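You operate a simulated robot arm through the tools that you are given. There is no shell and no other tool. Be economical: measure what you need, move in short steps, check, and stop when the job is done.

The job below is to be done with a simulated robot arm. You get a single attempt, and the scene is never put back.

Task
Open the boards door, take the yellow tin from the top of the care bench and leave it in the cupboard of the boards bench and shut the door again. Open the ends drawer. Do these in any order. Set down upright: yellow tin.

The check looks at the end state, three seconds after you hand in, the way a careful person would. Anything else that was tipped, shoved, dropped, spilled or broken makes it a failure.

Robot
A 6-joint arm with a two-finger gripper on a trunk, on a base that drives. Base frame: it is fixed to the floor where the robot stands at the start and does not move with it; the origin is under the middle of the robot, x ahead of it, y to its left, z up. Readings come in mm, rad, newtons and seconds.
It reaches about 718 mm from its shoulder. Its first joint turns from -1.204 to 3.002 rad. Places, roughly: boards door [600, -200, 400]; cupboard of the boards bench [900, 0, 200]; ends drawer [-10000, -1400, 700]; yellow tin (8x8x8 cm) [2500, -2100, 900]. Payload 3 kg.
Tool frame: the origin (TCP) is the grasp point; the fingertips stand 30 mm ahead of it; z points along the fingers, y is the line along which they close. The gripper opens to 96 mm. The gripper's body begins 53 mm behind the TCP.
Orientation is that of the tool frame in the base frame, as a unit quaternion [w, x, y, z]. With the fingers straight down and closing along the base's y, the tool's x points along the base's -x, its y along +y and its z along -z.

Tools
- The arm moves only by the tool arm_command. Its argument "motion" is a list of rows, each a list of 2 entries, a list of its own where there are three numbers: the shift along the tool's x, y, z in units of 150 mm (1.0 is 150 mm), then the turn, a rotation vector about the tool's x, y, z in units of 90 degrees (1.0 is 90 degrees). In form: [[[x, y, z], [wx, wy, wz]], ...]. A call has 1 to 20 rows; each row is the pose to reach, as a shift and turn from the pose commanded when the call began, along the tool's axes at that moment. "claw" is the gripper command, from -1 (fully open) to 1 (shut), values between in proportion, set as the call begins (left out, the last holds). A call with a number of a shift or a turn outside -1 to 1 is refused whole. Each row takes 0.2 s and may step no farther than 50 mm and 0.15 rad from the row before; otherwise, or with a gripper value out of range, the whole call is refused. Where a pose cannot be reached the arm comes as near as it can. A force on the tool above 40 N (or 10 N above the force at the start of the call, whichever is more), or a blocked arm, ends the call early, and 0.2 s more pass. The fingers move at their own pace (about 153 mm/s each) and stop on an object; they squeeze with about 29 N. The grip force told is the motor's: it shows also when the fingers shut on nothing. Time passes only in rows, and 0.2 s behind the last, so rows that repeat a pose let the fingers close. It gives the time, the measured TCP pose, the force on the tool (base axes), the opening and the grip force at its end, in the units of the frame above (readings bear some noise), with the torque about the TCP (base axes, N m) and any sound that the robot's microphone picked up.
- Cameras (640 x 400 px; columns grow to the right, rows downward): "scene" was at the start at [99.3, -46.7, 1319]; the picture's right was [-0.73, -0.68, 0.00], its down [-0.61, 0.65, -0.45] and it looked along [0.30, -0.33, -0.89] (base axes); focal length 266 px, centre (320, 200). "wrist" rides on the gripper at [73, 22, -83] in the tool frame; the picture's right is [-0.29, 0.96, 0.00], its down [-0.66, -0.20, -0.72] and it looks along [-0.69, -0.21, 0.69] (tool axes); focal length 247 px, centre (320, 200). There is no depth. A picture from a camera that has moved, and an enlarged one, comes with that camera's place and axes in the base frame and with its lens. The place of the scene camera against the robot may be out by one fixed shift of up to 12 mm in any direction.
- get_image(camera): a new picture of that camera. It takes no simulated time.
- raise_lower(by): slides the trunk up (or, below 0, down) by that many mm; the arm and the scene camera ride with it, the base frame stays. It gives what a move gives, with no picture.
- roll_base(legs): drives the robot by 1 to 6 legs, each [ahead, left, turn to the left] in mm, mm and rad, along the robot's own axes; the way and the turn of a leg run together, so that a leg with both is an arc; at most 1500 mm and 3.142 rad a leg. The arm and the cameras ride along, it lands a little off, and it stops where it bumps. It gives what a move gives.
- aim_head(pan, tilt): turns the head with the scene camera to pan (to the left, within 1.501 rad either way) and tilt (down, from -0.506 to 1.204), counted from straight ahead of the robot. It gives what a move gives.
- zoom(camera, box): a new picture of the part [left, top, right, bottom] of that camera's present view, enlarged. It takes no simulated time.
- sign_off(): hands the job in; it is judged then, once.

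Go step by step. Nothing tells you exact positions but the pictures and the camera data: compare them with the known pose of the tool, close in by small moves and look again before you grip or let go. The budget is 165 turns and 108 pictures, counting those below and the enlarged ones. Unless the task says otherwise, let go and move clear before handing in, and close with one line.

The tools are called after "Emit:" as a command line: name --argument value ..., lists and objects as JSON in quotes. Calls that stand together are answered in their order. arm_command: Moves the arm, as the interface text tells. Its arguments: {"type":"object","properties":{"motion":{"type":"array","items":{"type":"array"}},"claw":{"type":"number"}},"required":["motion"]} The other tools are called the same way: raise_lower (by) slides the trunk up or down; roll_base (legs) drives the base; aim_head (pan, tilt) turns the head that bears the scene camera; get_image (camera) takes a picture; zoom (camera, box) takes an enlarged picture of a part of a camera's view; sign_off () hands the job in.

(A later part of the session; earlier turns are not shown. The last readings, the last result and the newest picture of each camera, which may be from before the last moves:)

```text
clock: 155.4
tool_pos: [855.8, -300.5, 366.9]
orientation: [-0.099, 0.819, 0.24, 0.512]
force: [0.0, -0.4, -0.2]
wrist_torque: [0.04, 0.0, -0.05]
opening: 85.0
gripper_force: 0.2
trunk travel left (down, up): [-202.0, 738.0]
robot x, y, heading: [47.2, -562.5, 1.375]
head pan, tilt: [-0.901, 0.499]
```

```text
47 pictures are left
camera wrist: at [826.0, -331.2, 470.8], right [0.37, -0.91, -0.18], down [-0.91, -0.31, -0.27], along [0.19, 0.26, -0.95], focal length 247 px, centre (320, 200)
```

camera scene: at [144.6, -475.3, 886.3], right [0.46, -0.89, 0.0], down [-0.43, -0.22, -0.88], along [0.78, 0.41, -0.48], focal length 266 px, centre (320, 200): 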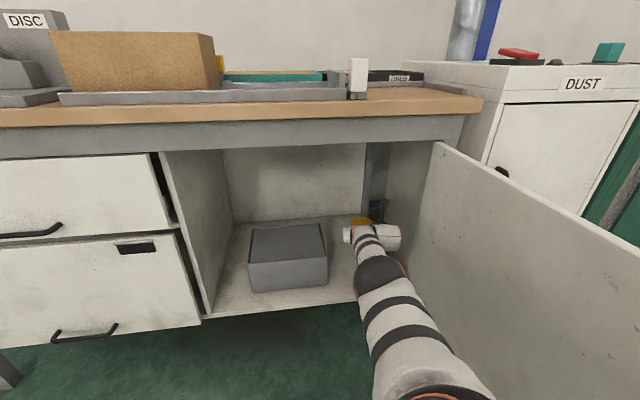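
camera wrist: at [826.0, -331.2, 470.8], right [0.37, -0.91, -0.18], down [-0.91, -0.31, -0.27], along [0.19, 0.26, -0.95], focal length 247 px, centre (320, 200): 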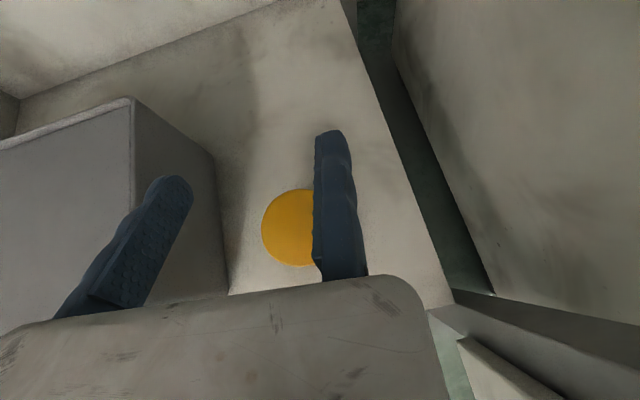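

The tin stands upright on the cupboard floor. I'll back straight out, turn around, and come round to the outer side of the door to push it shut.

Emit:
roll_base --legs '[[-646, 582, 0], [0, 0, 1.747], [-856, 1098, 0]]'

Emit:
arm_command --motion '[[[0, 0, 0], [0, 0, 0]], [[0, 0, 0], [0, 0, 0]], [[0, 0, 0], [0, 0, 0]]]' --claw 1

Emit:
aim_head --pan -1.2 --tilt 0.4

Emit:
get_image --camera "scene"

```text
clock: 170.7
tool_pos: [-231.7, -1454.6, 366.9]
orientation: [-0.457, 0.332, 0.787, 0.247]
force: [-0.1, 0.0, -0.7]
wrist_torque: [-0.03, 0.0, 0.02]
opening: 85.3
gripper_force: 0.0
trunk travel left (down, up): [-202.0, 738.0]
robot x, y, heading: [189.2, -2192.4, -3.132]
head pan, tilt: [-0.901, 0.499]
```

```text
clock: 171.5
tool_pos: [-231.8, -1454.4, 366.1]
orientation: [-0.457, 0.332, 0.787, 0.248]
force: [0.5, 0.0, -0.1]
wrist_torque: [0.03, 0.01, -0.03]
opening: 0.0
gripper_force: 29.2
trunk travel left (down, up): [-202.0, 738.0]
robot x, y, heading: [192.2, -2194.4, -3.126]
head pan, tilt: [-0.901, 0.499]
```

```text
clock: 172.3
tool_pos: [-231.7, -1454.2, 366.3]
orientation: [-0.458, 0.333, 0.786, 0.248]
force: [0.9, 0.4, 0.2]
wrist_torque: [0.02, -0.01, -0.01]
opening: 0.1
gripper_force: 29.2
trunk travel left (down, up): [-202.0, 738.0]
robot x, y, heading: [191.1, -2192.3, -3.132]
head pan, tilt: [-1.201, 0.4]
```

```text
46 pictures are left
camera scene: at [113.7, -2108.3, 878.5], right [0.93, 0.37, 0.0], down [0.15, -0.36, -0.92], along [-0.34, 0.85, -0.39], focal length 266 px, centre (320, 200)
```

scene: 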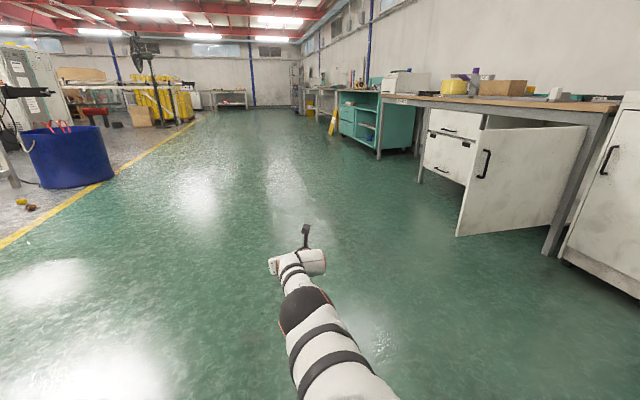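

Emit:
roll_base --legs '[[-733, -541, 0]]'

Emit:
raise_lower --by 25

Emit:
aim_head --pan -0.9 --tilt 0.6

Emit:
get_image --camera "scene"

Emit:
get_image --camera "wrist"

```text
clock: 177.2
tool_pos: [524.7, -905.2, 366.8]
orientation: [-0.455, 0.341, 0.783, 0.253]
force: [0.8, 0.5, 0.3]
wrist_torque: [0.03, 0.03, 0.0]
opening: 0.0
gripper_force: 28.4
trunk travel left (down, up): [-202.0, 738.0]
robot x, y, heading: [930.1, -1647.7, 3.137]
head pan, tilt: [-1.201, 0.4]
```

```text
clock: 177.9
tool_pos: [522.7, -905.8, 392.8]
orientation: [-0.455, 0.339, 0.784, 0.251]
force: [0.2, 0.7, -0.3]
wrist_torque: [-0.02, 0.0, 0.02]
opening: 0.0
gripper_force: 28.9
trunk travel left (down, up): [-227.0, 713.0]
robot x, y, heading: [933.4, -1648.6, 3.127]
head pan, tilt: [-1.201, 0.4]
```

```text
clock: 178.7
tool_pos: [523.3, -905.4, 390.4]
orientation: [-0.455, 0.34, 0.783, 0.252]
force: [0.1, -0.1, -0.3]
wrist_torque: [0.0, 0.01, 0.02]
opening: 0.0
gripper_force: 29.4
trunk travel left (down, up): [-227.0, 713.0]
robot x, y, heading: [929.3, -1653.5, 3.134]
head pan, tilt: [-0.901, 0.6]
```

```text
45 pictures are left
camera scene: at [834.2, -1580.9, 885.3], right [0.79, 0.61, 0.0], down [0.35, -0.45, -0.83], along [-0.51, 0.65, -0.56], focal length 266 px, centre (320, 200)
```

scene: 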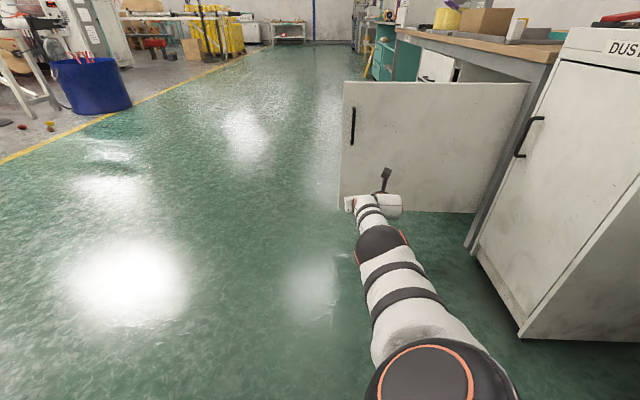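

```text
44 pictures are left
camera wrist: at [558.5, -926.6, 495.9], right [0.83, 0.52, -0.18], down [0.47, -0.84, -0.27], along [-0.29, 0.14, -0.95], focal length 247 px, centre (320, 200)
```

wrist: 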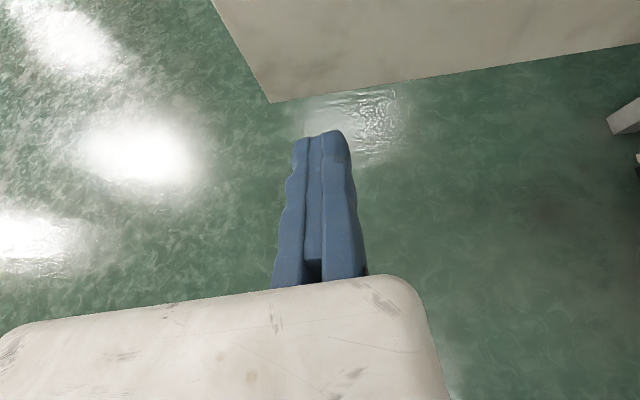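

The door's outer face is ahead of the shut fingers with about 175 mm to go. I'll close that gap.

Emit:
roll_base --legs '[[98, -126, 0]]'

Emit:
get_image --camera "wrist"

```text
clock: 180.1
tool_pos: [428.4, -774.8, 391.8]
orientation: [-0.456, 0.34, 0.783, 0.252]
force: [0.2, -0.2, -0.2]
wrist_torque: [-0.01, 0.03, 0.01]
opening: 0.1
gripper_force: 28.7
trunk travel left (down, up): [-227.0, 713.0]
robot x, y, heading: [839.2, -1521.9, 3.131]
head pan, tilt: [-0.901, 0.6]
```

```text
43 pictures are left
camera wrist: at [463.2, -797.1, 495.7], right [0.83, 0.52, -0.18], down [0.47, -0.84, -0.27], along [-0.29, 0.14, -0.95], focal length 247 px, centre (320, 200)
```

wrist: 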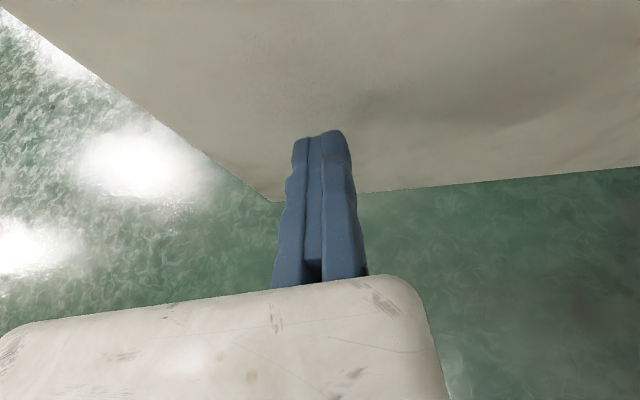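

Nearly touching. Now I'll swing the door with the base arcing about the hinge.

Emit:
roll_base --legs '[[216, 10, -0.2]]'

Emit:
get_image --camera "wrist"

```text
clock: 181.8
tool_pos: [369.5, -696.3, 392.0]
orientation: [-0.427, 0.416, 0.746, 0.295]
force: [0.2, 0.0, -0.2]
wrist_torque: [0.04, -0.01, 0.03]
opening: 0.0
gripper_force: 28.8
trunk travel left (down, up): [-227.0, 713.0]
robot x, y, heading: [622.3, -1508.0, 2.935]
head pan, tilt: [-0.901, 0.6]
```

```text
42 pictures are left
camera wrist: at [399.5, -725.4, 495.8], right [0.92, 0.35, -0.18], down [0.3, -0.92, -0.27], along [-0.26, 0.19, -0.95], focal length 247 px, centre (320, 200)
```

wrist: 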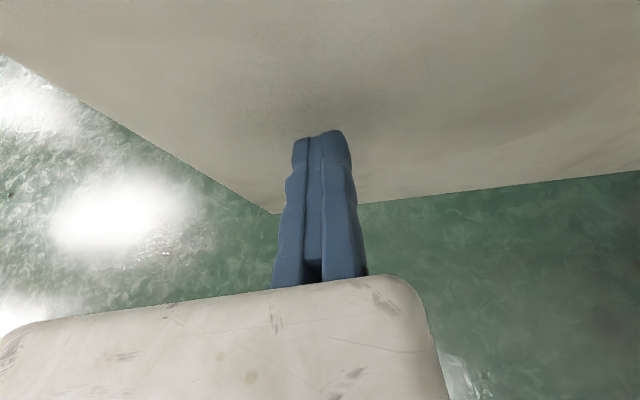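

The door follows with almost no force. Continuing the arc.

Emit:
roll_base --legs '[[324, 14, -0.3], [324, 14, -0.3]]'

Emit:
get_image --camera "wrist"

```text
clock: 185.7
tool_pos: [306.9, -408.5, 391.4]
orientation: [-0.319, 0.621, 0.587, 0.41]
force: [-0.3, 0.1, -0.2]
wrist_torque: [0.01, 0.02, 0.0]
opening: 0.0
gripper_force: 33.0
trunk travel left (down, up): [-227.0, 713.0]
robot x, y, heading: [51.5, -1220.6, 2.326]
head pan, tilt: [-0.901, 0.6]
```

```text
41 pictures are left
camera wrist: at [315.3, -451.5, 495.8], right [0.96, -0.24, -0.18], down [-0.28, -0.92, -0.27], along [-0.1, 0.31, -0.95], focal length 247 px, centre (320, 200)
```

wrist: 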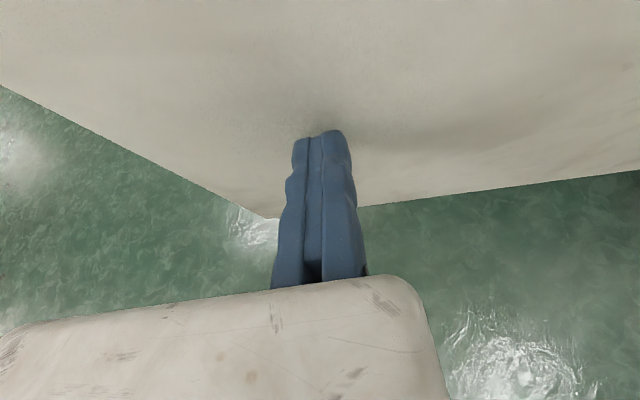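

Emit:
roll_base --legs '[[324, 16, -0.3], [270, 13, -0.25]]'

Emit:
aim_head --pan -0.8 --tilt 0.5

Emit:
get_image --camera "scene"

Emit:
get_image --camera "wrist"

```text
clock: 189.3
tool_pos: [397.3, -152.7, 391.3]
orientation: [-0.197, 0.756, 0.397, 0.481]
force: [-1.1, 1.0, -0.5]
wrist_torque: [-0.02, 0.02, 0.0]
opening: 0.0
gripper_force: 32.8
trunk travel left (down, up): [-227.0, 713.0]
robot x, y, heading: [-246.7, -710.2, 1.777]
head pan, tilt: [-0.901, 0.6]
```

```text
clock: 190.0
tool_pos: [397.2, -152.2, 391.1]
orientation: [-0.197, 0.756, 0.397, 0.481]
force: [0.0, -0.2, -0.1]
wrist_torque: [-0.01, 0.02, 0.02]
opening: 0.0
gripper_force: 33.5
trunk travel left (down, up): [-227.0, 713.0]
robot x, y, heading: [-242.0, -707.9, 1.777]
head pan, tilt: [-0.799, 0.499]
```

```text
40 pictures are left
camera scene: at [-198.2, -586.5, 894.4], right [0.83, -0.56, 0.0], down [-0.27, -0.4, -0.88], along [0.49, 0.73, -0.48], focal length 266 px, centre (320, 200)
```

scene: 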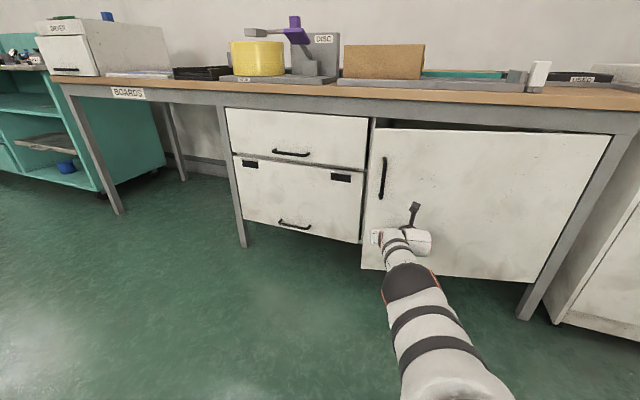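

```text
39 pictures are left
camera wrist: at [381.9, -192.8, 495.7], right [0.69, -0.7, -0.18], down [-0.72, -0.64, -0.27], along [0.07, 0.31, -0.95], focal length 247 px, centre (320, 200)
```

wrist: 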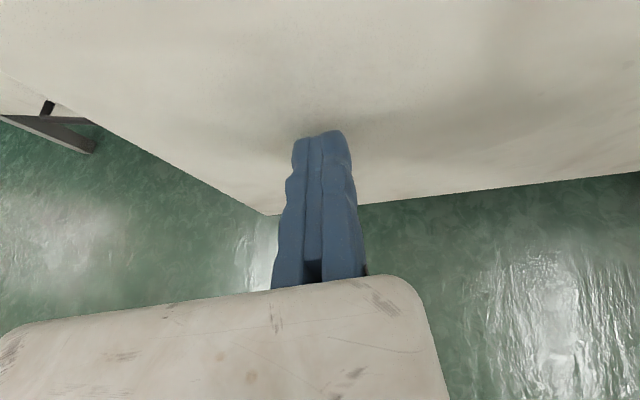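

About 15° left. I'll continue gently in smaller legs.

Emit:
roll_base --legs '[[194, 8, -0.18]]'

Emit:
get_image --camera "scene"

```text
clock: 191.6
tool_pos: [458.0, -88.5, 390.6]
orientation: [-0.152, 0.789, 0.327, 0.497]
force: [0.3, 0.9, -0.6]
wrist_torque: [-0.01, 0.02, -0.03]
opening: 0.2
gripper_force: 33.1
trunk travel left (down, up): [-227.0, 713.0]
robot x, y, heading: [-274.8, -523.9, 1.592]
head pan, tilt: [-0.799, 0.499]
```

```text
38 pictures are left
camera scene: at [-206.0, -406.1, 894.4], right [0.71, -0.7, 0.0], down [-0.34, -0.34, -0.88], along [0.62, 0.63, -0.48], focal length 266 px, centre (320, 200)
```

scene: 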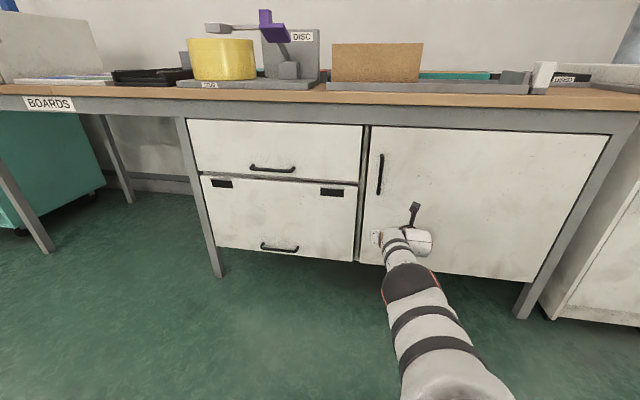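

Nearly shut. I'll press on straight in small drives and watch the force.

Emit:
roll_base --legs '[[20, -28, -0.02]]'

Emit:
roll_base --legs '[[15, -20, -0.01]]'

Emit:
zoom --camera "scene" --box '[320, 100, 640, 300]'

```text
clock: 192.4
tool_pos: [495.4, -84.5, 391.1]
orientation: [-0.145, 0.794, 0.318, 0.498]
force: [0.3, -1.1, -0.2]
wrist_torque: [-0.01, 0.01, 0.0]
opening: 0.0
gripper_force: 32.6
trunk travel left (down, up): [-227.0, 713.0]
robot x, y, heading: [-250.7, -497.4, 1.572]
head pan, tilt: [-0.799, 0.499]
```

```text
clock: 193.2
tool_pos: [497.7, -82.2, 393.4]
orientation: [-0.145, 0.794, 0.317, 0.499]
force: [-18.1, -10.8, 10.4]
wrist_torque: [0.11, -0.24, -0.06]
opening: 0.1
gripper_force: 33.0
trunk travel left (down, up): [-227.0, 713.0]
robot x, y, heading: [-245.6, -499.3, 1.574]
head pan, tilt: [-0.799, 0.499]
stopped in leg 1: the force on the tool passed its limit at 91 N (the readings are from after the stop); the commanded pose is now the measured one
```

```text
2.00 times, centred on (480, 200) of scene
camera zoom: at [-175.0, -386.4, 894.9], right [0.7, -0.72, 0.0], down [-0.34, -0.33, -0.88], along [0.63, 0.61, -0.48], focal length 531 px, centre (0, 200)
```

zoom: 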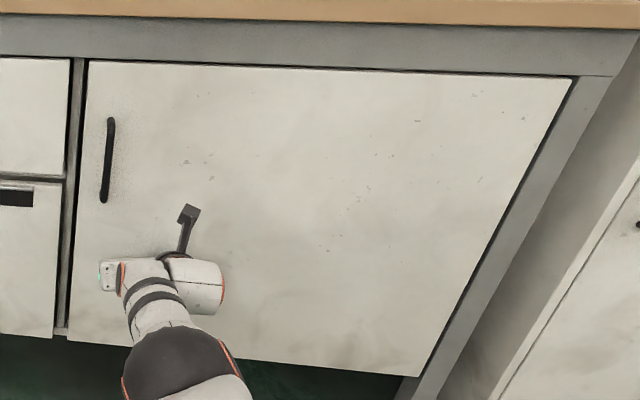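

The door has come up against its stop (force 91 N) and lies flush. I'll back away and check, then look toward the ends drawer far off.

Emit:
roll_base --legs '[[-150, 205, 0], [-300, 400, 0]]'

Emit:
aim_head --pan -0.9 --tilt 0.4

Emit:
get_image --camera "scene"

Emit:
aim_head --pan 1.45 --tilt 0.15

Emit:
get_image --camera "scene"

```text
clock: 197.5
tool_pos: [-103.7, -531.1, 387.5]
orientation: [-0.145, 0.795, 0.318, 0.496]
force: [0.1, 0.3, 0.7]
wrist_torque: [0.02, -0.02, 0.02]
opening: 0.0
gripper_force: 32.7
trunk travel left (down, up): [-227.0, 713.0]
robot x, y, heading: [-846.6, -945.2, 1.567]
head pan, tilt: [-0.799, 0.499]
```

```text
clock: 198.2
tool_pos: [-104.2, -531.1, 388.1]
orientation: [-0.145, 0.795, 0.318, 0.496]
force: [0.2, 0.8, 0.6]
wrist_torque: [0.04, 0.0, 0.03]
opening: 0.0
gripper_force: 33.4
trunk travel left (down, up): [-227.0, 713.0]
robot x, y, heading: [-844.2, -941.5, 1.57]
head pan, tilt: [-0.901, 0.4]
```

```text
36 pictures are left
camera scene: at [-766.2, -838.7, 903.5], right [0.62, -0.78, 0.0], down [-0.31, -0.24, -0.92], along [0.72, 0.57, -0.39], focal length 266 px, centre (320, 200)
```

scene: 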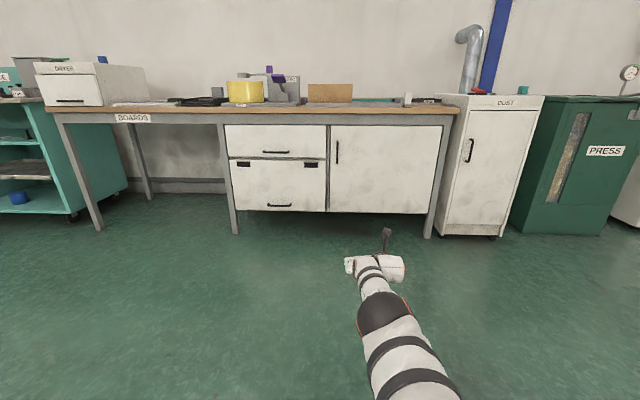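

```text
clock: 200.4
tool_pos: [-104.2, -531.3, 389.1]
orientation: [-0.145, 0.795, 0.318, 0.496]
force: [-0.5, -0.8, 1.0]
wrist_torque: [-0.01, 0.04, 0.0]
opening: 0.0
gripper_force: 33.0
trunk travel left (down, up): [-227.0, 713.0]
robot x, y, heading: [-849.0, -944.1, 1.571]
head pan, tilt: [1.45, 0.15]
```

```text
35 pictures are left
camera scene: at [-930.9, -884.8, 926.8], right [0.12, 0.99, 0.0], down [0.15, -0.02, -0.99], along [-0.98, 0.12, -0.15], focal length 266 px, centre (320, 200)
```

scene: 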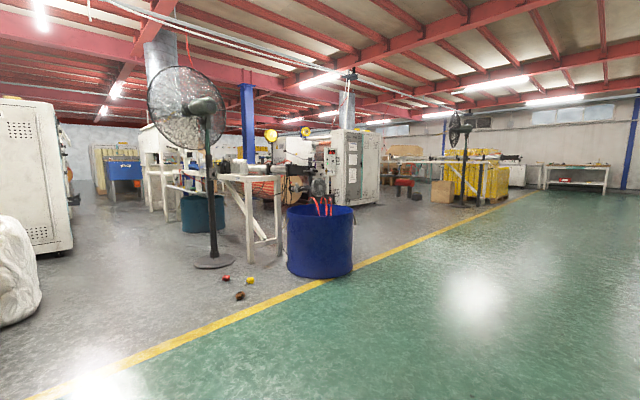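

The boards door is shut. The ends drawer lies about 9 m off in −x, near pixel (272,166), behind some machinery. I'll raise the trunk to see over and zoom.

Emit:
raise_lower --by 400

Emit:
raise_lower --by 240

Emit:
zoom --camera "scene" --box '[60, 100, 380, 300]'

```text
clock: 204.2
tool_pos: [-103.8, -532.0, 788.4]
orientation: [-0.145, 0.795, 0.318, 0.496]
force: [-0.1, 0.0, 0.0]
wrist_torque: [0.01, 0.0, 0.02]
opening: 0.1
gripper_force: 33.0
trunk travel left (down, up): [-627.0, 313.0]
robot x, y, heading: [-845.2, -946.7, 1.571]
head pan, tilt: [1.45, 0.15]
```

```text
clock: 206.7
tool_pos: [-103.5, -531.5, 1027.7]
orientation: [-0.146, 0.795, 0.318, 0.496]
force: [0.2, 0.1, -0.7]
wrist_torque: [-0.01, 0.0, 0.02]
opening: 0.0
gripper_force: 33.3
trunk travel left (down, up): [-867.0, 73.0]
robot x, y, heading: [-844.8, -946.1, 1.57]
head pan, tilt: [1.45, 0.15]
```

```text
2.00 times, centred on (220, 200) of scene
camera zoom: at [-930.7, -884.8, 1566.8], right [0.12, 0.99, 0.0], down [0.15, -0.02, -0.99], along [-0.98, 0.12, -0.15], focal length 531 px, centre (520, 200)
```

zoom: 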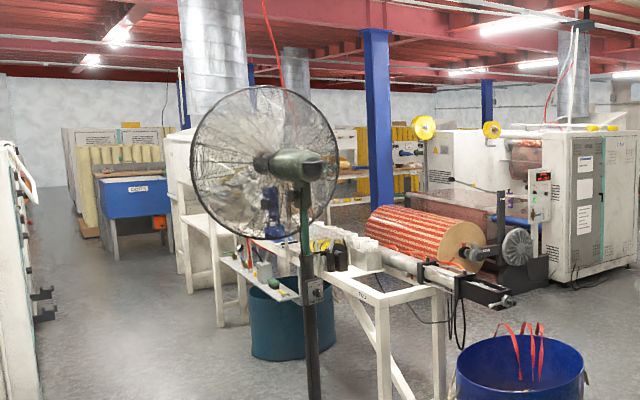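

The way through isn't visible yet. I'll drive along the open green floor parallel to the wall, then look toward the drawer again.

Emit:
roll_base --legs '[[0, 0, 0.646], [1500, 250, 0], [1500, 250, 0]]'

Emit:
aim_head --pan 1.1 --tilt 0.2

Emit:
get_image --camera "scene"

```text
refused: leg 2 is longer than a leg can be; nothing moved
```

```text
clock: 207.5
tool_pos: [-102.8, -532.6, 1028.2]
orientation: [-0.145, 0.795, 0.318, 0.496]
force: [-0.2, -0.5, -0.1]
wrist_torque: [-0.06, -0.03, -0.01]
opening: 0.1
gripper_force: 32.9
trunk travel left (down, up): [-867.0, 73.0]
robot x, y, heading: [-845.2, -948.8, 1.568]
head pan, tilt: [1.1, 0.201]
```

```text
33 pictures are left
camera scene: at [-921.7, -853.9, 1562.1], right [0.45, 0.89, 0.0], down [0.18, -0.09, -0.98], along [-0.87, 0.45, -0.2], focal length 266 px, centre (320, 200)
```

scene: 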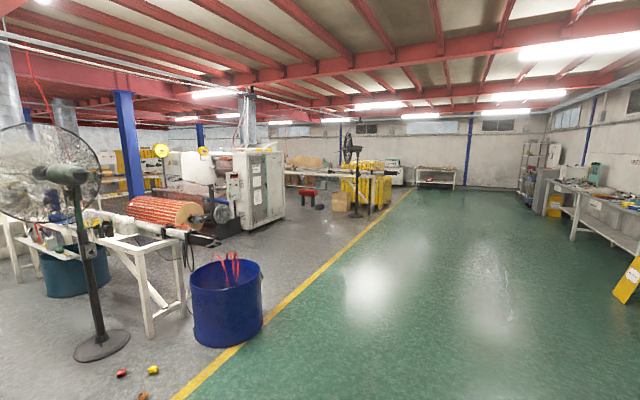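

From here I can see a lane between the grey cabinets and the far roll table. I'll drive up the green floor toward it.

Emit:
roll_base --legs '[[0, 0, 0.865], [1500, 0, 0], [1500, 0, 0], [1450, 0, 0]]'

Emit:
aim_head --pan 1.2 --tilt 0.25

Emit:
get_image --camera "scene"

```text
clock: 230.8
tool_pos: [-3987.5, 2758.3, 1028.0]
orientation: [-0.335, 0.596, 0.615, 0.393]
force: [-0.2, -0.1, -0.3]
wrist_torque: [0.0, 0.02, 0.03]
opening: 0.0
gripper_force: 32.9
trunk travel left (down, up): [-867.0, 73.0]
robot x, y, heading: [-4173.1, 1930.0, 2.41]
head pan, tilt: [1.1, 0.201]
```

```text
clock: 231.5
tool_pos: [-3988.6, 2758.4, 1029.8]
orientation: [-0.334, 0.596, 0.615, 0.393]
force: [0.4, 0.2, -0.2]
wrist_torque: [0.02, 0.0, 0.02]
opening: 0.1
gripper_force: 33.0
trunk travel left (down, up): [-867.0, 73.0]
robot x, y, heading: [-4175.4, 1924.4, 2.409]
head pan, tilt: [1.201, 0.25]
```

```text
32 pictures are left
camera scene: at [-4287.9, 1919.6, 1557.6], right [-0.45, 0.89, 0.0], down [0.22, 0.11, -0.97], along [-0.86, -0.44, -0.25], focal length 266 px, centre (320, 200)
```

scene: 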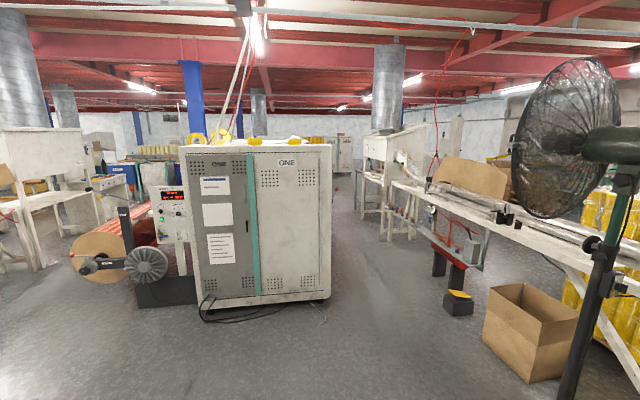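

The lane passes to the right of cabinet ONE. I'll turn so that the arm points along the direction of travel (a narrow profile), and drive to its mouth.

Emit:
roll_base --legs '[[0, 0, 2.0], [582, -1036, 0], [560, -997, 0]]'

Emit:
aim_head --pan -0.9 --tilt 0.25

Emit:
get_image --camera "scene"

```text
clock: 247.8
tool_pos: [-7347.3, 1483.3, 1028.8]
orientation: [-0.515, -0.155, 0.842, -0.044]
force: [-0.5, -0.6, 0.0]
wrist_torque: [0.01, -0.02, 0.03]
opening: 0.0
gripper_force: 32.7
trunk travel left (down, up): [-867.0, 73.0]
robot x, y, heading: [-6499.3, 1578.1, -1.962]
head pan, tilt: [1.201, 0.25]
```

```text
clock: 249.8
tool_pos: [-7348.7, 1482.4, 1029.1]
orientation: [-0.515, -0.155, 0.842, -0.045]
force: [0.2, 0.5, -1.0]
wrist_torque: [0.01, 0.01, 0.03]
opening: 0.1
gripper_force: 33.0
trunk travel left (down, up): [-867.0, 73.0]
robot x, y, heading: [-6503.5, 1578.0, -1.967]
head pan, tilt: [-0.901, 0.25]
```

```text
31 pictures are left
camera scene: at [-6606.7, 1506.9, 1557.5], right [-0.27, 0.96, 0.0], down [0.24, 0.07, -0.97], along [-0.93, -0.26, -0.25], focal length 266 px, centre (320, 200)
```

scene: 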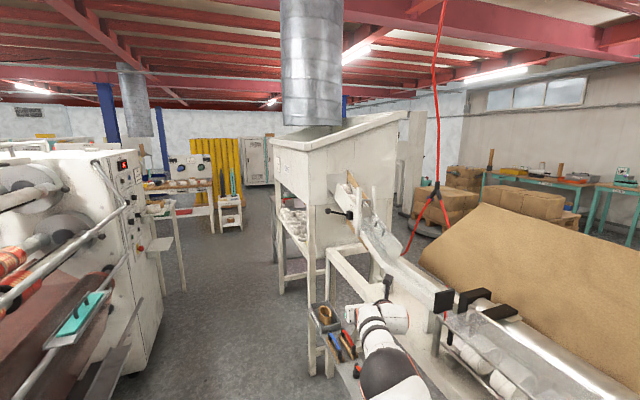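

The arm is close above a side shelf on the right; the aisle is to the left. The target should be near pixel (199,188) — the bench with items there. I'll zoom in.

Emit:
zoom --camera "scene" --box '[120, 120, 300, 232]'

Emit:
zoom --camera "scene" --box '[260, 250, 500, 400]'

```text
3.56 times, centred on (210, 176) of scene
camera zoom: at [-6606.7, 1506.9, 1557.5], right [-0.27, 0.96, 0.0], down [0.24, 0.07, -0.97], along [-0.93, -0.26, -0.25], focal length 945 px, centre (711, 285)
```

zoom: 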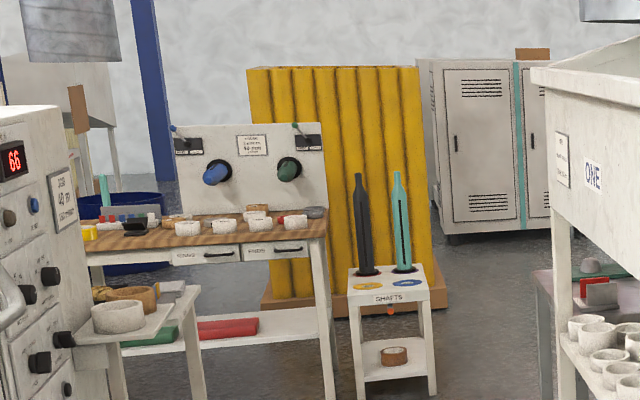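

```text
2.67 times, centred on (380, 325) of scene
camera zoom: at [-6606.7, 1506.9, 1557.5], right [-0.27, 0.96, 0.0], down [0.24, 0.07, -0.97], along [-0.93, -0.26, -0.25], focal length 708 px, centre (160, -133)
```

zoom: 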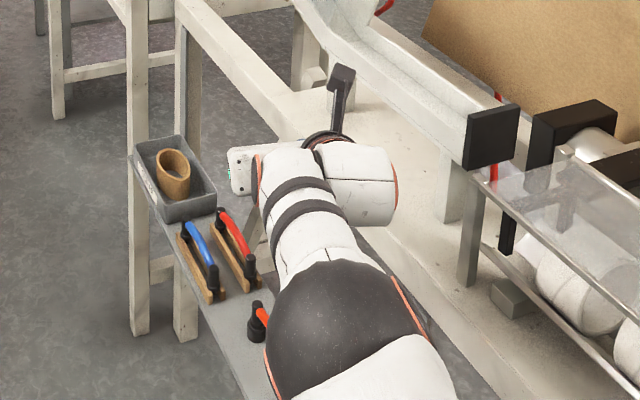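

The target bench has two drawers, the right one matching the given place. I'll swing the arm off the shelf by turning left and drive down the aisle toward it.

Emit:
roll_base --legs '[[0, 0, 0.594], [612, -1090, 0], [612, -1090, 0]]'

Emit:
aim_head --pan -1.05 --tilt 0.35

Emit:
get_image --camera "scene"

```text
clock: 263.5
tool_pos: [-9029.6, -589.7, 1029.0]
orientation: [-0.479, -0.394, 0.761, -0.192]
force: [0.1, -0.1, 0.2]
wrist_torque: [-0.02, -0.05, 0.01]
opening: 0.0
gripper_force: 33.0
trunk travel left (down, up): [-867.0, 73.0]
robot x, y, heading: [-8380.4, -41.1, -1.374]
head pan, tilt: [-0.901, 0.25]
```

```text
clock: 264.2
tool_pos: [-9029.6, -589.8, 1027.9]
orientation: [-0.478, -0.394, 0.761, -0.192]
force: [0.9, 0.0, 0.0]
wrist_torque: [-0.03, 0.0, -0.01]
opening: 0.2
gripper_force: 33.2
trunk travel left (down, up): [-867.0, 73.0]
robot x, y, heading: [-8382.2, -41.5, -1.375]
head pan, tilt: [-1.051, 0.351]
```

```text
28 pictures are left
camera scene: at [-8436.3, -150.9, 1548.1], right [-0.66, 0.76, 0.0], down [0.26, 0.23, -0.94], along [-0.71, -0.62, -0.34], focal length 266 px, centre (320, 200)
```

scene: 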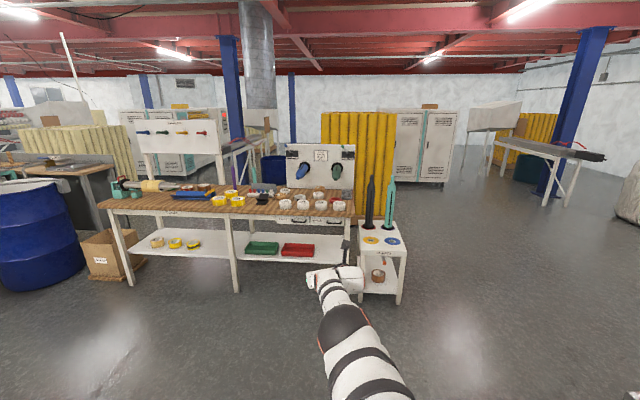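

Emit:
zoom --camera "scene" --box '[220, 160, 420, 285]'

```text
3.20 times, centred on (320, 222) of scene
camera zoom: at [-8436.3, -150.9, 1548.1], right [-0.66, 0.76, 0.0], down [0.26, 0.23, -0.94], along [-0.71, -0.62, -0.34], focal length 850 px, centre (320, 128)
```

zoom: 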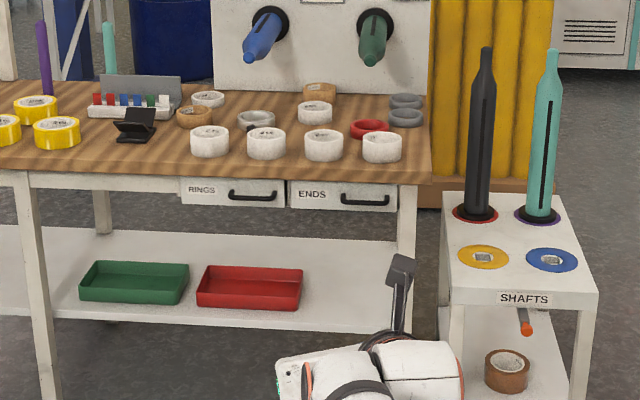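

The label reads ENDS on the right drawer. Its front faces +n, and the handle is a horizontal bar at about (−9868, −1265, 708). I'll roll the gripper back 90° so the fingers close vertically, and turn the base square to the bench.

Emit:
arm_command --motion '[[[0, 0, 0], [0, 0, -0.09]], [[0, 0, 0], [0, 0, -0.18]], [[0, 0, 0], [0, 0, -0.27]], [[0, 0, 0], [0, 0, -0.36]], [[0, 0, 0], [0, 0, -0.45]], [[0, 0, 0], [0, 0, -0.54]], [[0, 0, 0], [0, 0, -0.63]], [[0, 0, 0], [0, 0, -0.72]], [[0, 0, 0], [0, 0, -0.81]], [[0, 0, 0], [0, 0, -0.9]], [[0, 0, 0], [0, 0, -0.98]], [[0, 0, 0], [0, 0, -0.98]]]' --claw -1

Emit:
roll_base --legs '[[0, 0, -0.242]]'

```text
clock: 266.8
tool_pos: [-9030.2, -590.0, 1028.7]
orientation: [0.478, 0.812, -0.272, -0.197]
force: [-0.4, -0.3, 0.1]
wrist_torque: [-0.01, 0.02, 0.0]
opening: 96.1
gripper_force: 0.1
trunk travel left (down, up): [-867.0, 73.0]
robot x, y, heading: [-8378.6, -41.3, -1.375]
head pan, tilt: [-1.051, 0.351]
```

```text
clock: 268.1
tool_pos: [-9145.1, -413.0, 1028.5]
orientation: [0.449, 0.773, -0.37, -0.253]
force: [0.1, -0.5, 0.0]
wrist_torque: [0.01, 0.01, 0.05]
opening: 96.1
gripper_force: 0.1
trunk travel left (down, up): [-867.0, 73.0]
robot x, y, heading: [-8381.0, -42.3, -1.625]
head pan, tilt: [-1.051, 0.351]
```

Orientation is right (fingers close vertically, pointing at the bench). I'll drive to 150 mm in front of the handle and lower to its height.

Emit:
roll_base --legs '[[797, -560, 0]]'

Emit:
raise_lower --by -270

Emit:
aim_head --pan -0.9 --tilt 0.6

Emit:
get_image --camera "wrist"

Emit:
get_image --camera "scene"

```text
clock: 269.9
tool_pos: [-9219.5, -562.0, 1026.3]
orientation: [0.455, 0.782, -0.352, -0.242]
force: [-0.5, -0.6, -1.1]
wrist_torque: [0.0, -0.01, -0.02]
opening: 96.1
gripper_force: 0.0
trunk travel left (down, up): [-867.0, 73.0]
robot x, y, heading: [-8475.3, -151.4, -1.576]
head pan, tilt: [-1.051, 0.351]
stopped in leg 1: the robot was blocked; the commanded pose is now the measured one
```

```text
clock: 272.7
tool_pos: [-9218.1, -560.0, 757.6]
orientation: [0.456, 0.781, -0.353, -0.241]
force: [0.6, -0.4, -0.1]
wrist_torque: [0.0, 0.02, 0.01]
opening: 95.9
gripper_force: 0.1
trunk travel left (down, up): [-597.0, 343.0]
robot x, y, heading: [-8475.4, -150.5, -1.581]
head pan, tilt: [-1.051, 0.351]
```

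```text
clock: 273.5
tool_pos: [-9218.5, -560.3, 759.1]
orientation: [0.456, 0.781, -0.351, -0.241]
force: [-0.7, -0.4, -0.3]
wrist_torque: [0.02, -0.02, -0.02]
opening: 96.1
gripper_force: 0.0
trunk travel left (down, up): [-597.0, 343.0]
robot x, y, heading: [-8475.9, -147.7, -1.581]
head pan, tilt: [-0.901, 0.6]
```

```text
26 pictures are left
camera wrist: at [-9122.6, -579.3, 812.2], right [-0.5, -0.1, 0.86], down [0.15, 0.97, 0.2], along [-0.85, 0.23, -0.47], focal length 247 px, centre (320, 200)
```

wrist: 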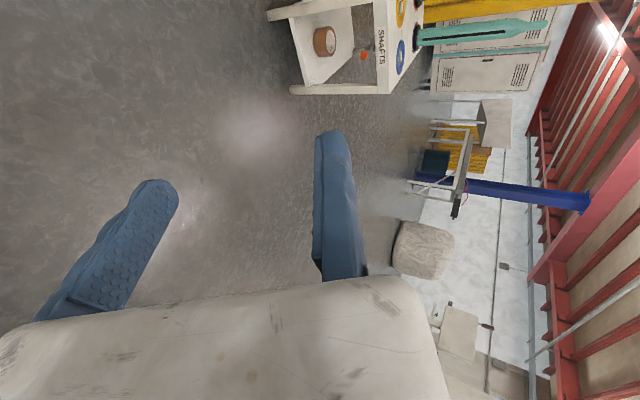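

```text
25 pictures are left
camera scene: at [-8539.0, -254.1, 1255.4], right [-0.62, 0.79, 0.0], down [0.44, 0.35, -0.83], along [-0.65, -0.51, -0.56], focal length 266 px, centre (320, 200)
```

scene: 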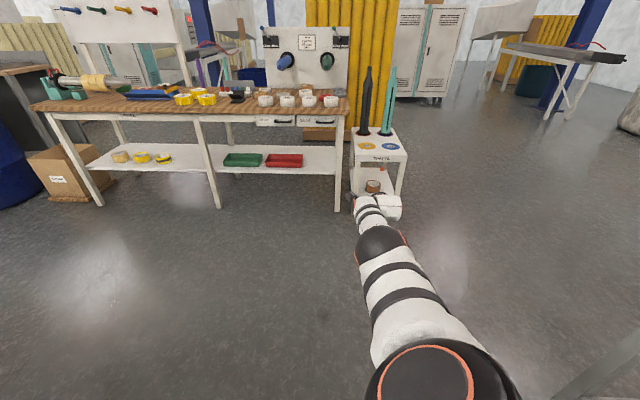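

Blocked early by something near the base. I'll look ahead of the base.

Emit:
aim_head --pan 0.1 --tilt 0.9

Emit:
get_image --camera "scene"

```text
clock: 274.7
tool_pos: [-9218.1, -560.5, 758.2]
orientation: [0.455, 0.781, -0.353, -0.241]
force: [0.4, -0.1, 0.2]
wrist_torque: [0.02, -0.03, -0.01]
opening: 96.0
gripper_force: 0.0
trunk travel left (down, up): [-597.0, 343.0]
robot x, y, heading: [-8475.0, -149.5, -1.574]
head pan, tilt: [0.099, 0.901]
```

```text
24 pictures are left
camera scene: at [-8462.4, -274.8, 1230.6], right [-1.0, -0.09, 0.0], down [-0.07, 0.78, -0.62], along [0.06, -0.62, -0.78], focal length 266 px, centre (320, 200)
```

scene: 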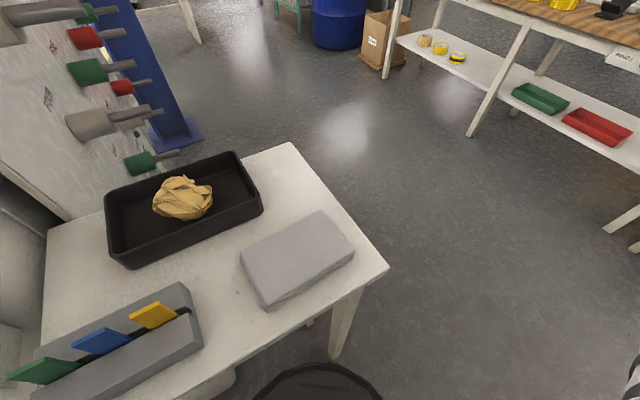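

A small table stands by the robot's front; the base touched its leg. I'll sidestep right away from it, square up, and then go forward.

Emit:
roll_base --legs '[[0, -450, 0], [0, 0, -0.043], [640, -30, 0]]'

Emit:
get_image --camera "wrist"

```text
clock: 281.0
tool_pos: [-9758.6, -1150.8, 757.5]
orientation: [0.45, 0.773, -0.371, -0.252]
force: [0.3, -1.2, -0.3]
wrist_torque: [-0.04, 0.01, -0.01]
opening: 95.9
gripper_force: 0.0
trunk travel left (down, up): [-597.0, 343.0]
robot x, y, heading: [-8997.3, -777.2, -1.625]
head pan, tilt: [0.099, 0.901]
```

```text
23 pictures are left
camera wrist: at [-9662.5, -1176.1, 812.0], right [-0.51, -0.07, 0.86], down [0.2, 0.96, 0.2], along [-0.84, 0.27, -0.47], focal length 247 px, centre (320, 200)
```

wrist: 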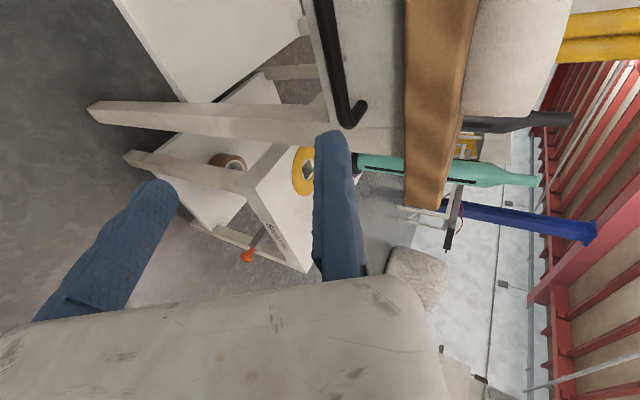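

The handle bar appears (vertical in this rolled view) at about z≈695, with its right end near s=−4762. I'll lower by 35 mm and advance 100 mm, keeping the fixed finger above the bar, then look.

Emit:
raise_lower --by -32

Emit:
roll_base --legs '[[61, -79, 0]]'

Emit:
get_image --camera "wrist"

```text
clock: 281.8
tool_pos: [-9756.3, -1152.1, 726.3]
orientation: [0.449, 0.773, -0.371, -0.252]
force: [-0.5, 0.5, 0.3]
wrist_torque: [0.02, 0.01, -0.04]
opening: 96.0
gripper_force: 0.1
trunk travel left (down, up): [-565.0, 375.0]
robot x, y, heading: [-8993.4, -776.9, -1.624]
head pan, tilt: [0.099, 0.901]
```

```text
clock: 282.9
tool_pos: [-9820.8, -1194.3, 711.4]
orientation: [0.435, 0.781, -0.376, -0.245]
force: [0.9, -0.7, 0.0]
wrist_torque: [0.01, 0.02, -0.01]
opening: 95.8
gripper_force: 0.0
trunk travel left (down, up): [-565.0, 375.0]
robot x, y, heading: [-9061.9, -821.7, -1.621]
head pan, tilt: [0.099, 0.901]
stopped in leg 1: the force on the tool passed its limit at 65 N (the readings are from after the stop); the commanded pose is now the measured one
```

```text
22 pictures are left
camera wrist: at [-9727.1, -1220.4, 768.9], right [-0.53, -0.09, 0.84], down [0.19, 0.96, 0.22], along [-0.82, 0.28, -0.49], focal length 247 px, centre (320, 200)
```

wrist: 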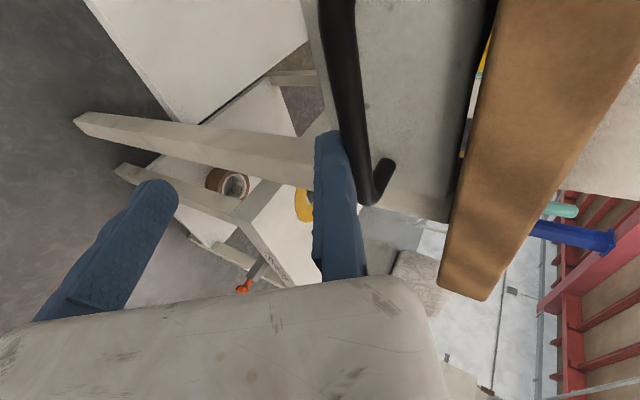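

The fixed finger met the bar from the front — the bar is nearer and higher (≈n −8737, z≈716). I'll back off, raise, pass over it, and lower onto it.

Emit:
roll_base --legs '[[-28, 35, 0]]'

Emit:
raise_lower --by 34

Emit:
roll_base --legs '[[46, -60, 0]]'

Emit:
get_image --camera "wrist"

```text
clock: 283.8
tool_pos: [-9782.9, -1168.4, 715.2]
orientation: [0.436, 0.78, -0.376, -0.246]
force: [0.4, -0.1, -0.1]
wrist_torque: [0.0, 0.01, -0.01]
opening: 95.8
gripper_force: 0.0
trunk travel left (down, up): [-565.0, 375.0]
robot x, y, heading: [-9027.1, -802.2, -1.623]
head pan, tilt: [0.099, 0.901]
```

```text
clock: 284.6
tool_pos: [-9785.0, -1169.0, 747.7]
orientation: [0.436, 0.78, -0.375, -0.245]
force: [0.3, 0.0, -0.8]
wrist_torque: [0.02, -0.01, 0.01]
opening: 96.2
gripper_force: 0.0
trunk travel left (down, up): [-599.0, 341.0]
robot x, y, heading: [-9024.6, -801.3, -1.623]
head pan, tilt: [0.099, 0.901]
```

```text
clock: 285.8
tool_pos: [-9841.8, -1208.4, 744.4]
orientation: [0.431, 0.783, -0.377, -0.242]
force: [9.6, 5.8, 5.3]
wrist_torque: [-0.03, 0.11, -0.03]
opening: 95.9
gripper_force: 0.0
trunk travel left (down, up): [-599.0, 341.0]
robot x, y, heading: [-9092.2, -841.9, -1.627]
head pan, tilt: [0.099, 0.901]
stopped in leg 1: the force on the tool passed its limit at 42 N (the readings are from after the stop); the commanded pose is now the measured one
```

```text
21 pictures are left
camera wrist: at [-9749.2, -1235.5, 801.6], right [-0.54, -0.1, 0.83], down [0.19, 0.95, 0.23], along [-0.82, 0.29, -0.5], focal length 247 px, centre (320, 200)
```

wrist: 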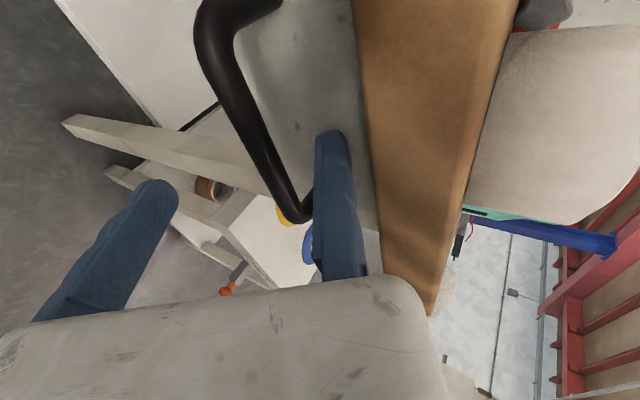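

The fixed finger is now over the bar, its tip just touching the drawer face. I'll ease back 5 mm, lower 13 mm, and close.

Emit:
roll_base --legs '[[-3, 4, 0]]'

Emit:
raise_lower --by -13

Emit:
arm_command --motion '[[[0, 0, 0], [0, 0, 0]], [[0, 0, 0], [0, 0, 0]], [[0, 0, 0], [0, 0, 0]], [[0, 0, 0], [0, 0, 0]]]' --claw 1

Emit:
get_image --camera "wrist"

```text
clock: 286.5
tool_pos: [-9839.7, -1208.2, 739.9]
orientation: [0.428, 0.784, -0.379, -0.242]
force: [-0.8, -0.1, -1.1]
wrist_torque: [-0.01, -0.01, -0.01]
opening: 96.0
gripper_force: 0.1
trunk travel left (down, up): [-599.0, 341.0]
robot x, y, heading: [-9085.7, -842.9, -1.625]
head pan, tilt: [0.099, 0.901]
```

```text
clock: 287.1
tool_pos: [-9839.9, -1206.7, 729.4]
orientation: [0.429, 0.784, -0.378, -0.242]
force: [-1.5, -0.8, 2.7]
wrist_torque: [-0.02, -0.03, -0.01]
opening: 96.0
gripper_force: 0.1
trunk travel left (down, up): [-586.0, 354.0]
robot x, y, heading: [-9083.2, -839.8, -1.626]
head pan, tilt: [0.099, 0.901]
```

```text
clock: 288.1
tool_pos: [-9839.0, -1207.2, 729.7]
orientation: [0.429, 0.784, -0.378, -0.241]
force: [-1.7, -0.9, 3.5]
wrist_torque: [-0.72, -0.57, -0.64]
opening: 12.4
gripper_force: 44.6
trunk travel left (down, up): [-586.0, 354.0]
robot x, y, heading: [-9083.9, -841.9, -1.626]
head pan, tilt: [0.099, 0.901]
```

```text
20 pictures are left
camera wrist: at [-9747.1, -1233.5, 786.5], right [-0.54, -0.1, 0.83], down [0.19, 0.95, 0.23], along [-0.82, 0.29, -0.5], focal length 247 px, centre (320, 200)
```

wrist: 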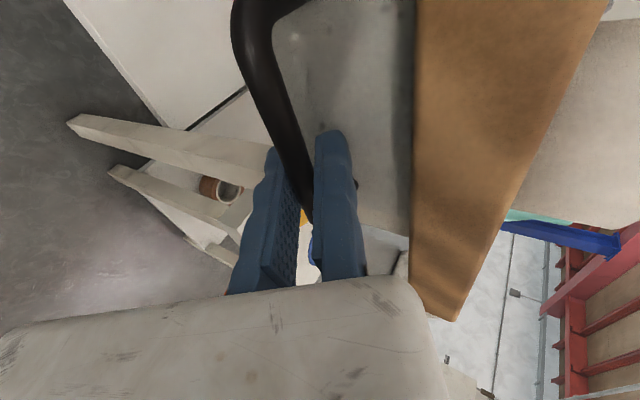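

The bar is gripped (12.4 mm). I'll pull the drawer straight out with the base, first 60 mm.

Emit:
roll_base --legs '[[-37, 47, 0]]'

Emit:
get_image --camera "wrist"

```text
clock: 289.1
tool_pos: [-9791.2, -1171.7, 729.0]
orientation: [0.429, 0.784, -0.379, -0.242]
force: [-1.2, 0.2, 3.3]
wrist_torque: [-0.67, -0.5, -0.67]
opening: 12.4
gripper_force: 45.0
trunk travel left (down, up): [-586.0, 354.0]
robot x, y, heading: [-9037.1, -806.6, -1.63]
head pan, tilt: [0.099, 0.901]
```

```text
19 pictures are left
camera wrist: at [-9698.5, -1198.7, 786.5], right [-0.54, -0.1, 0.83], down [0.19, 0.95, 0.24], along [-0.82, 0.29, -0.5], focal length 247 px, centre (320, 200)
```

wrist: 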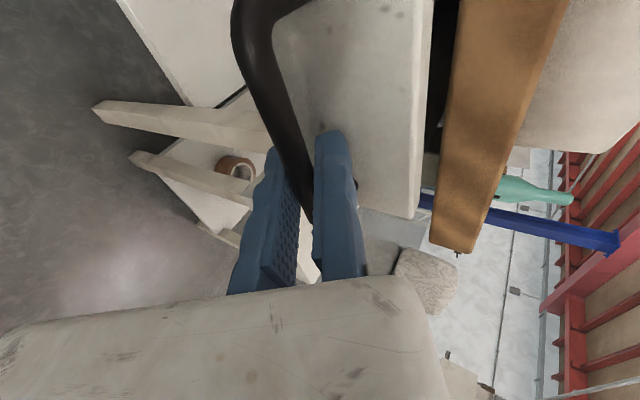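

The drawer is sliding out easily. I'll continue in steps, watching the force.

Emit:
roll_base --legs '[[-50, 63, 0]]'

Emit:
roll_base --legs '[[-50, 63, 0]]'

Emit:
roll_base --legs '[[-31, 39, 0]]'

Emit:
aim_head --pan -0.75 --tilt 0.6

Emit:
get_image --camera "scene"

```text
clock: 290.2
tool_pos: [-9725.5, -1124.5, 729.1]
orientation: [0.429, 0.784, -0.378, -0.241]
force: [-1.2, 0.2, 2.4]
wrist_torque: [-0.85, -0.6, -0.36]
opening: 12.3
gripper_force: 45.0
trunk travel left (down, up): [-586.0, 354.0]
robot x, y, heading: [-8971.9, -759.8, -1.627]
head pan, tilt: [0.099, 0.901]
```

```text
clock: 291.2
tool_pos: [-9660.3, -1078.9, 728.9]
orientation: [0.429, 0.784, -0.379, -0.241]
force: [0.3, -4.0, 1.1]
wrist_torque: [-0.9, -0.64, -0.17]
opening: 12.2
gripper_force: 45.2
trunk travel left (down, up): [-586.0, 354.0]
robot x, y, heading: [-8901.7, -710.3, -1.627]
head pan, tilt: [0.099, 0.901]
```

```text
clock: 292.2
tool_pos: [-9619.4, -1048.5, 730.4]
orientation: [0.43, 0.782, -0.38, -0.242]
force: [-13.7, -8.0, 10.1]
wrist_torque: [-1.26, -0.75, 0.08]
opening: 12.2
gripper_force: 45.0
trunk travel left (down, up): [-586.0, 354.0]
robot x, y, heading: [-8860.9, -680.5, -1.626]
head pan, tilt: [0.099, 0.901]
```

```text
clock: 293.3
tool_pos: [-9620.4, -1049.3, 730.0]
orientation: [0.431, 0.782, -0.38, -0.242]
force: [-3.7, -1.2, 0.0]
wrist_torque: [-0.77, -0.51, -0.45]
opening: 12.3
gripper_force: 44.9
trunk travel left (down, up): [-586.0, 354.0]
robot x, y, heading: [-8860.5, -678.7, -1.628]
head pan, tilt: [-0.75, 0.6]
```

```text
18 pictures are left
camera scene: at [-8922.7, -794.5, 1244.2], right [-0.69, 0.72, 0.0], down [0.41, 0.39, -0.82], along [-0.6, -0.57, -0.57], focal length 266 px, centre (320, 200)
```

scene: 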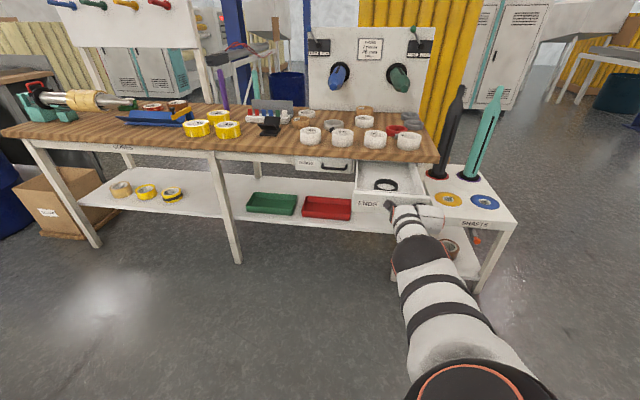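

The ENDS drawer is open about 270 mm and has reached its stop. I'll release, lift the finger off the bar, and back away.

Emit:
arm_command --motion '[[[0, 0, 0], [0, 0, 0]], [[0, 0, 0], [0, 0, 0]], [[0, 0, 0], [0, 0, 0]], [[0, 0, 0], [0, 0, 0]]]' --claw -1

Emit:
raise_lower --by 28

Emit:
get_image --camera "wrist"

```text
clock: 294.3
tool_pos: [-9618.4, -1049.5, 730.2]
orientation: [0.43, 0.782, -0.379, -0.243]
force: [-0.8, -0.8, 1.1]
wrist_torque: [-0.01, -0.02, -0.02]
opening: 95.8
gripper_force: 0.0
trunk travel left (down, up): [-586.0, 354.0]
robot x, y, heading: [-8861.9, -684.1, -1.63]
head pan, tilt: [-0.75, 0.6]
```

```text
clock: 295.1
tool_pos: [-9618.9, -1049.4, 756.7]
orientation: [0.43, 0.782, -0.38, -0.244]
force: [0.3, 0.6, -0.1]
wrist_torque: [-0.02, -0.01, 0.02]
opening: 95.9
gripper_force: 0.1
trunk travel left (down, up): [-614.0, 326.0]
robot x, y, heading: [-8860.2, -680.3, -1.632]
head pan, tilt: [-0.75, 0.6]
```

```text
17 pictures are left
camera wrist: at [-9526.5, -1076.0, 815.2], right [-0.54, -0.09, 0.83], down [0.2, 0.95, 0.23], along [-0.82, 0.29, -0.5], focal length 247 px, centre (320, 200)
```

wrist: 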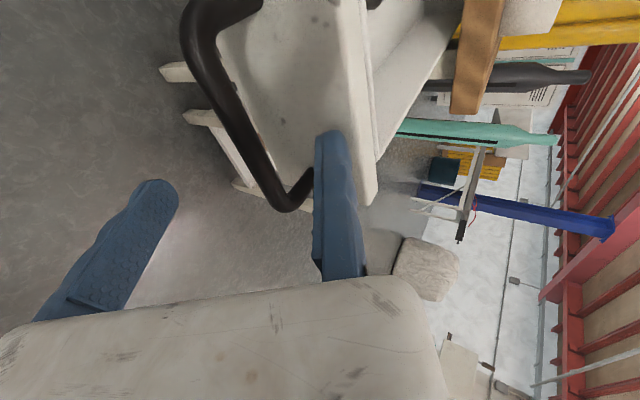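

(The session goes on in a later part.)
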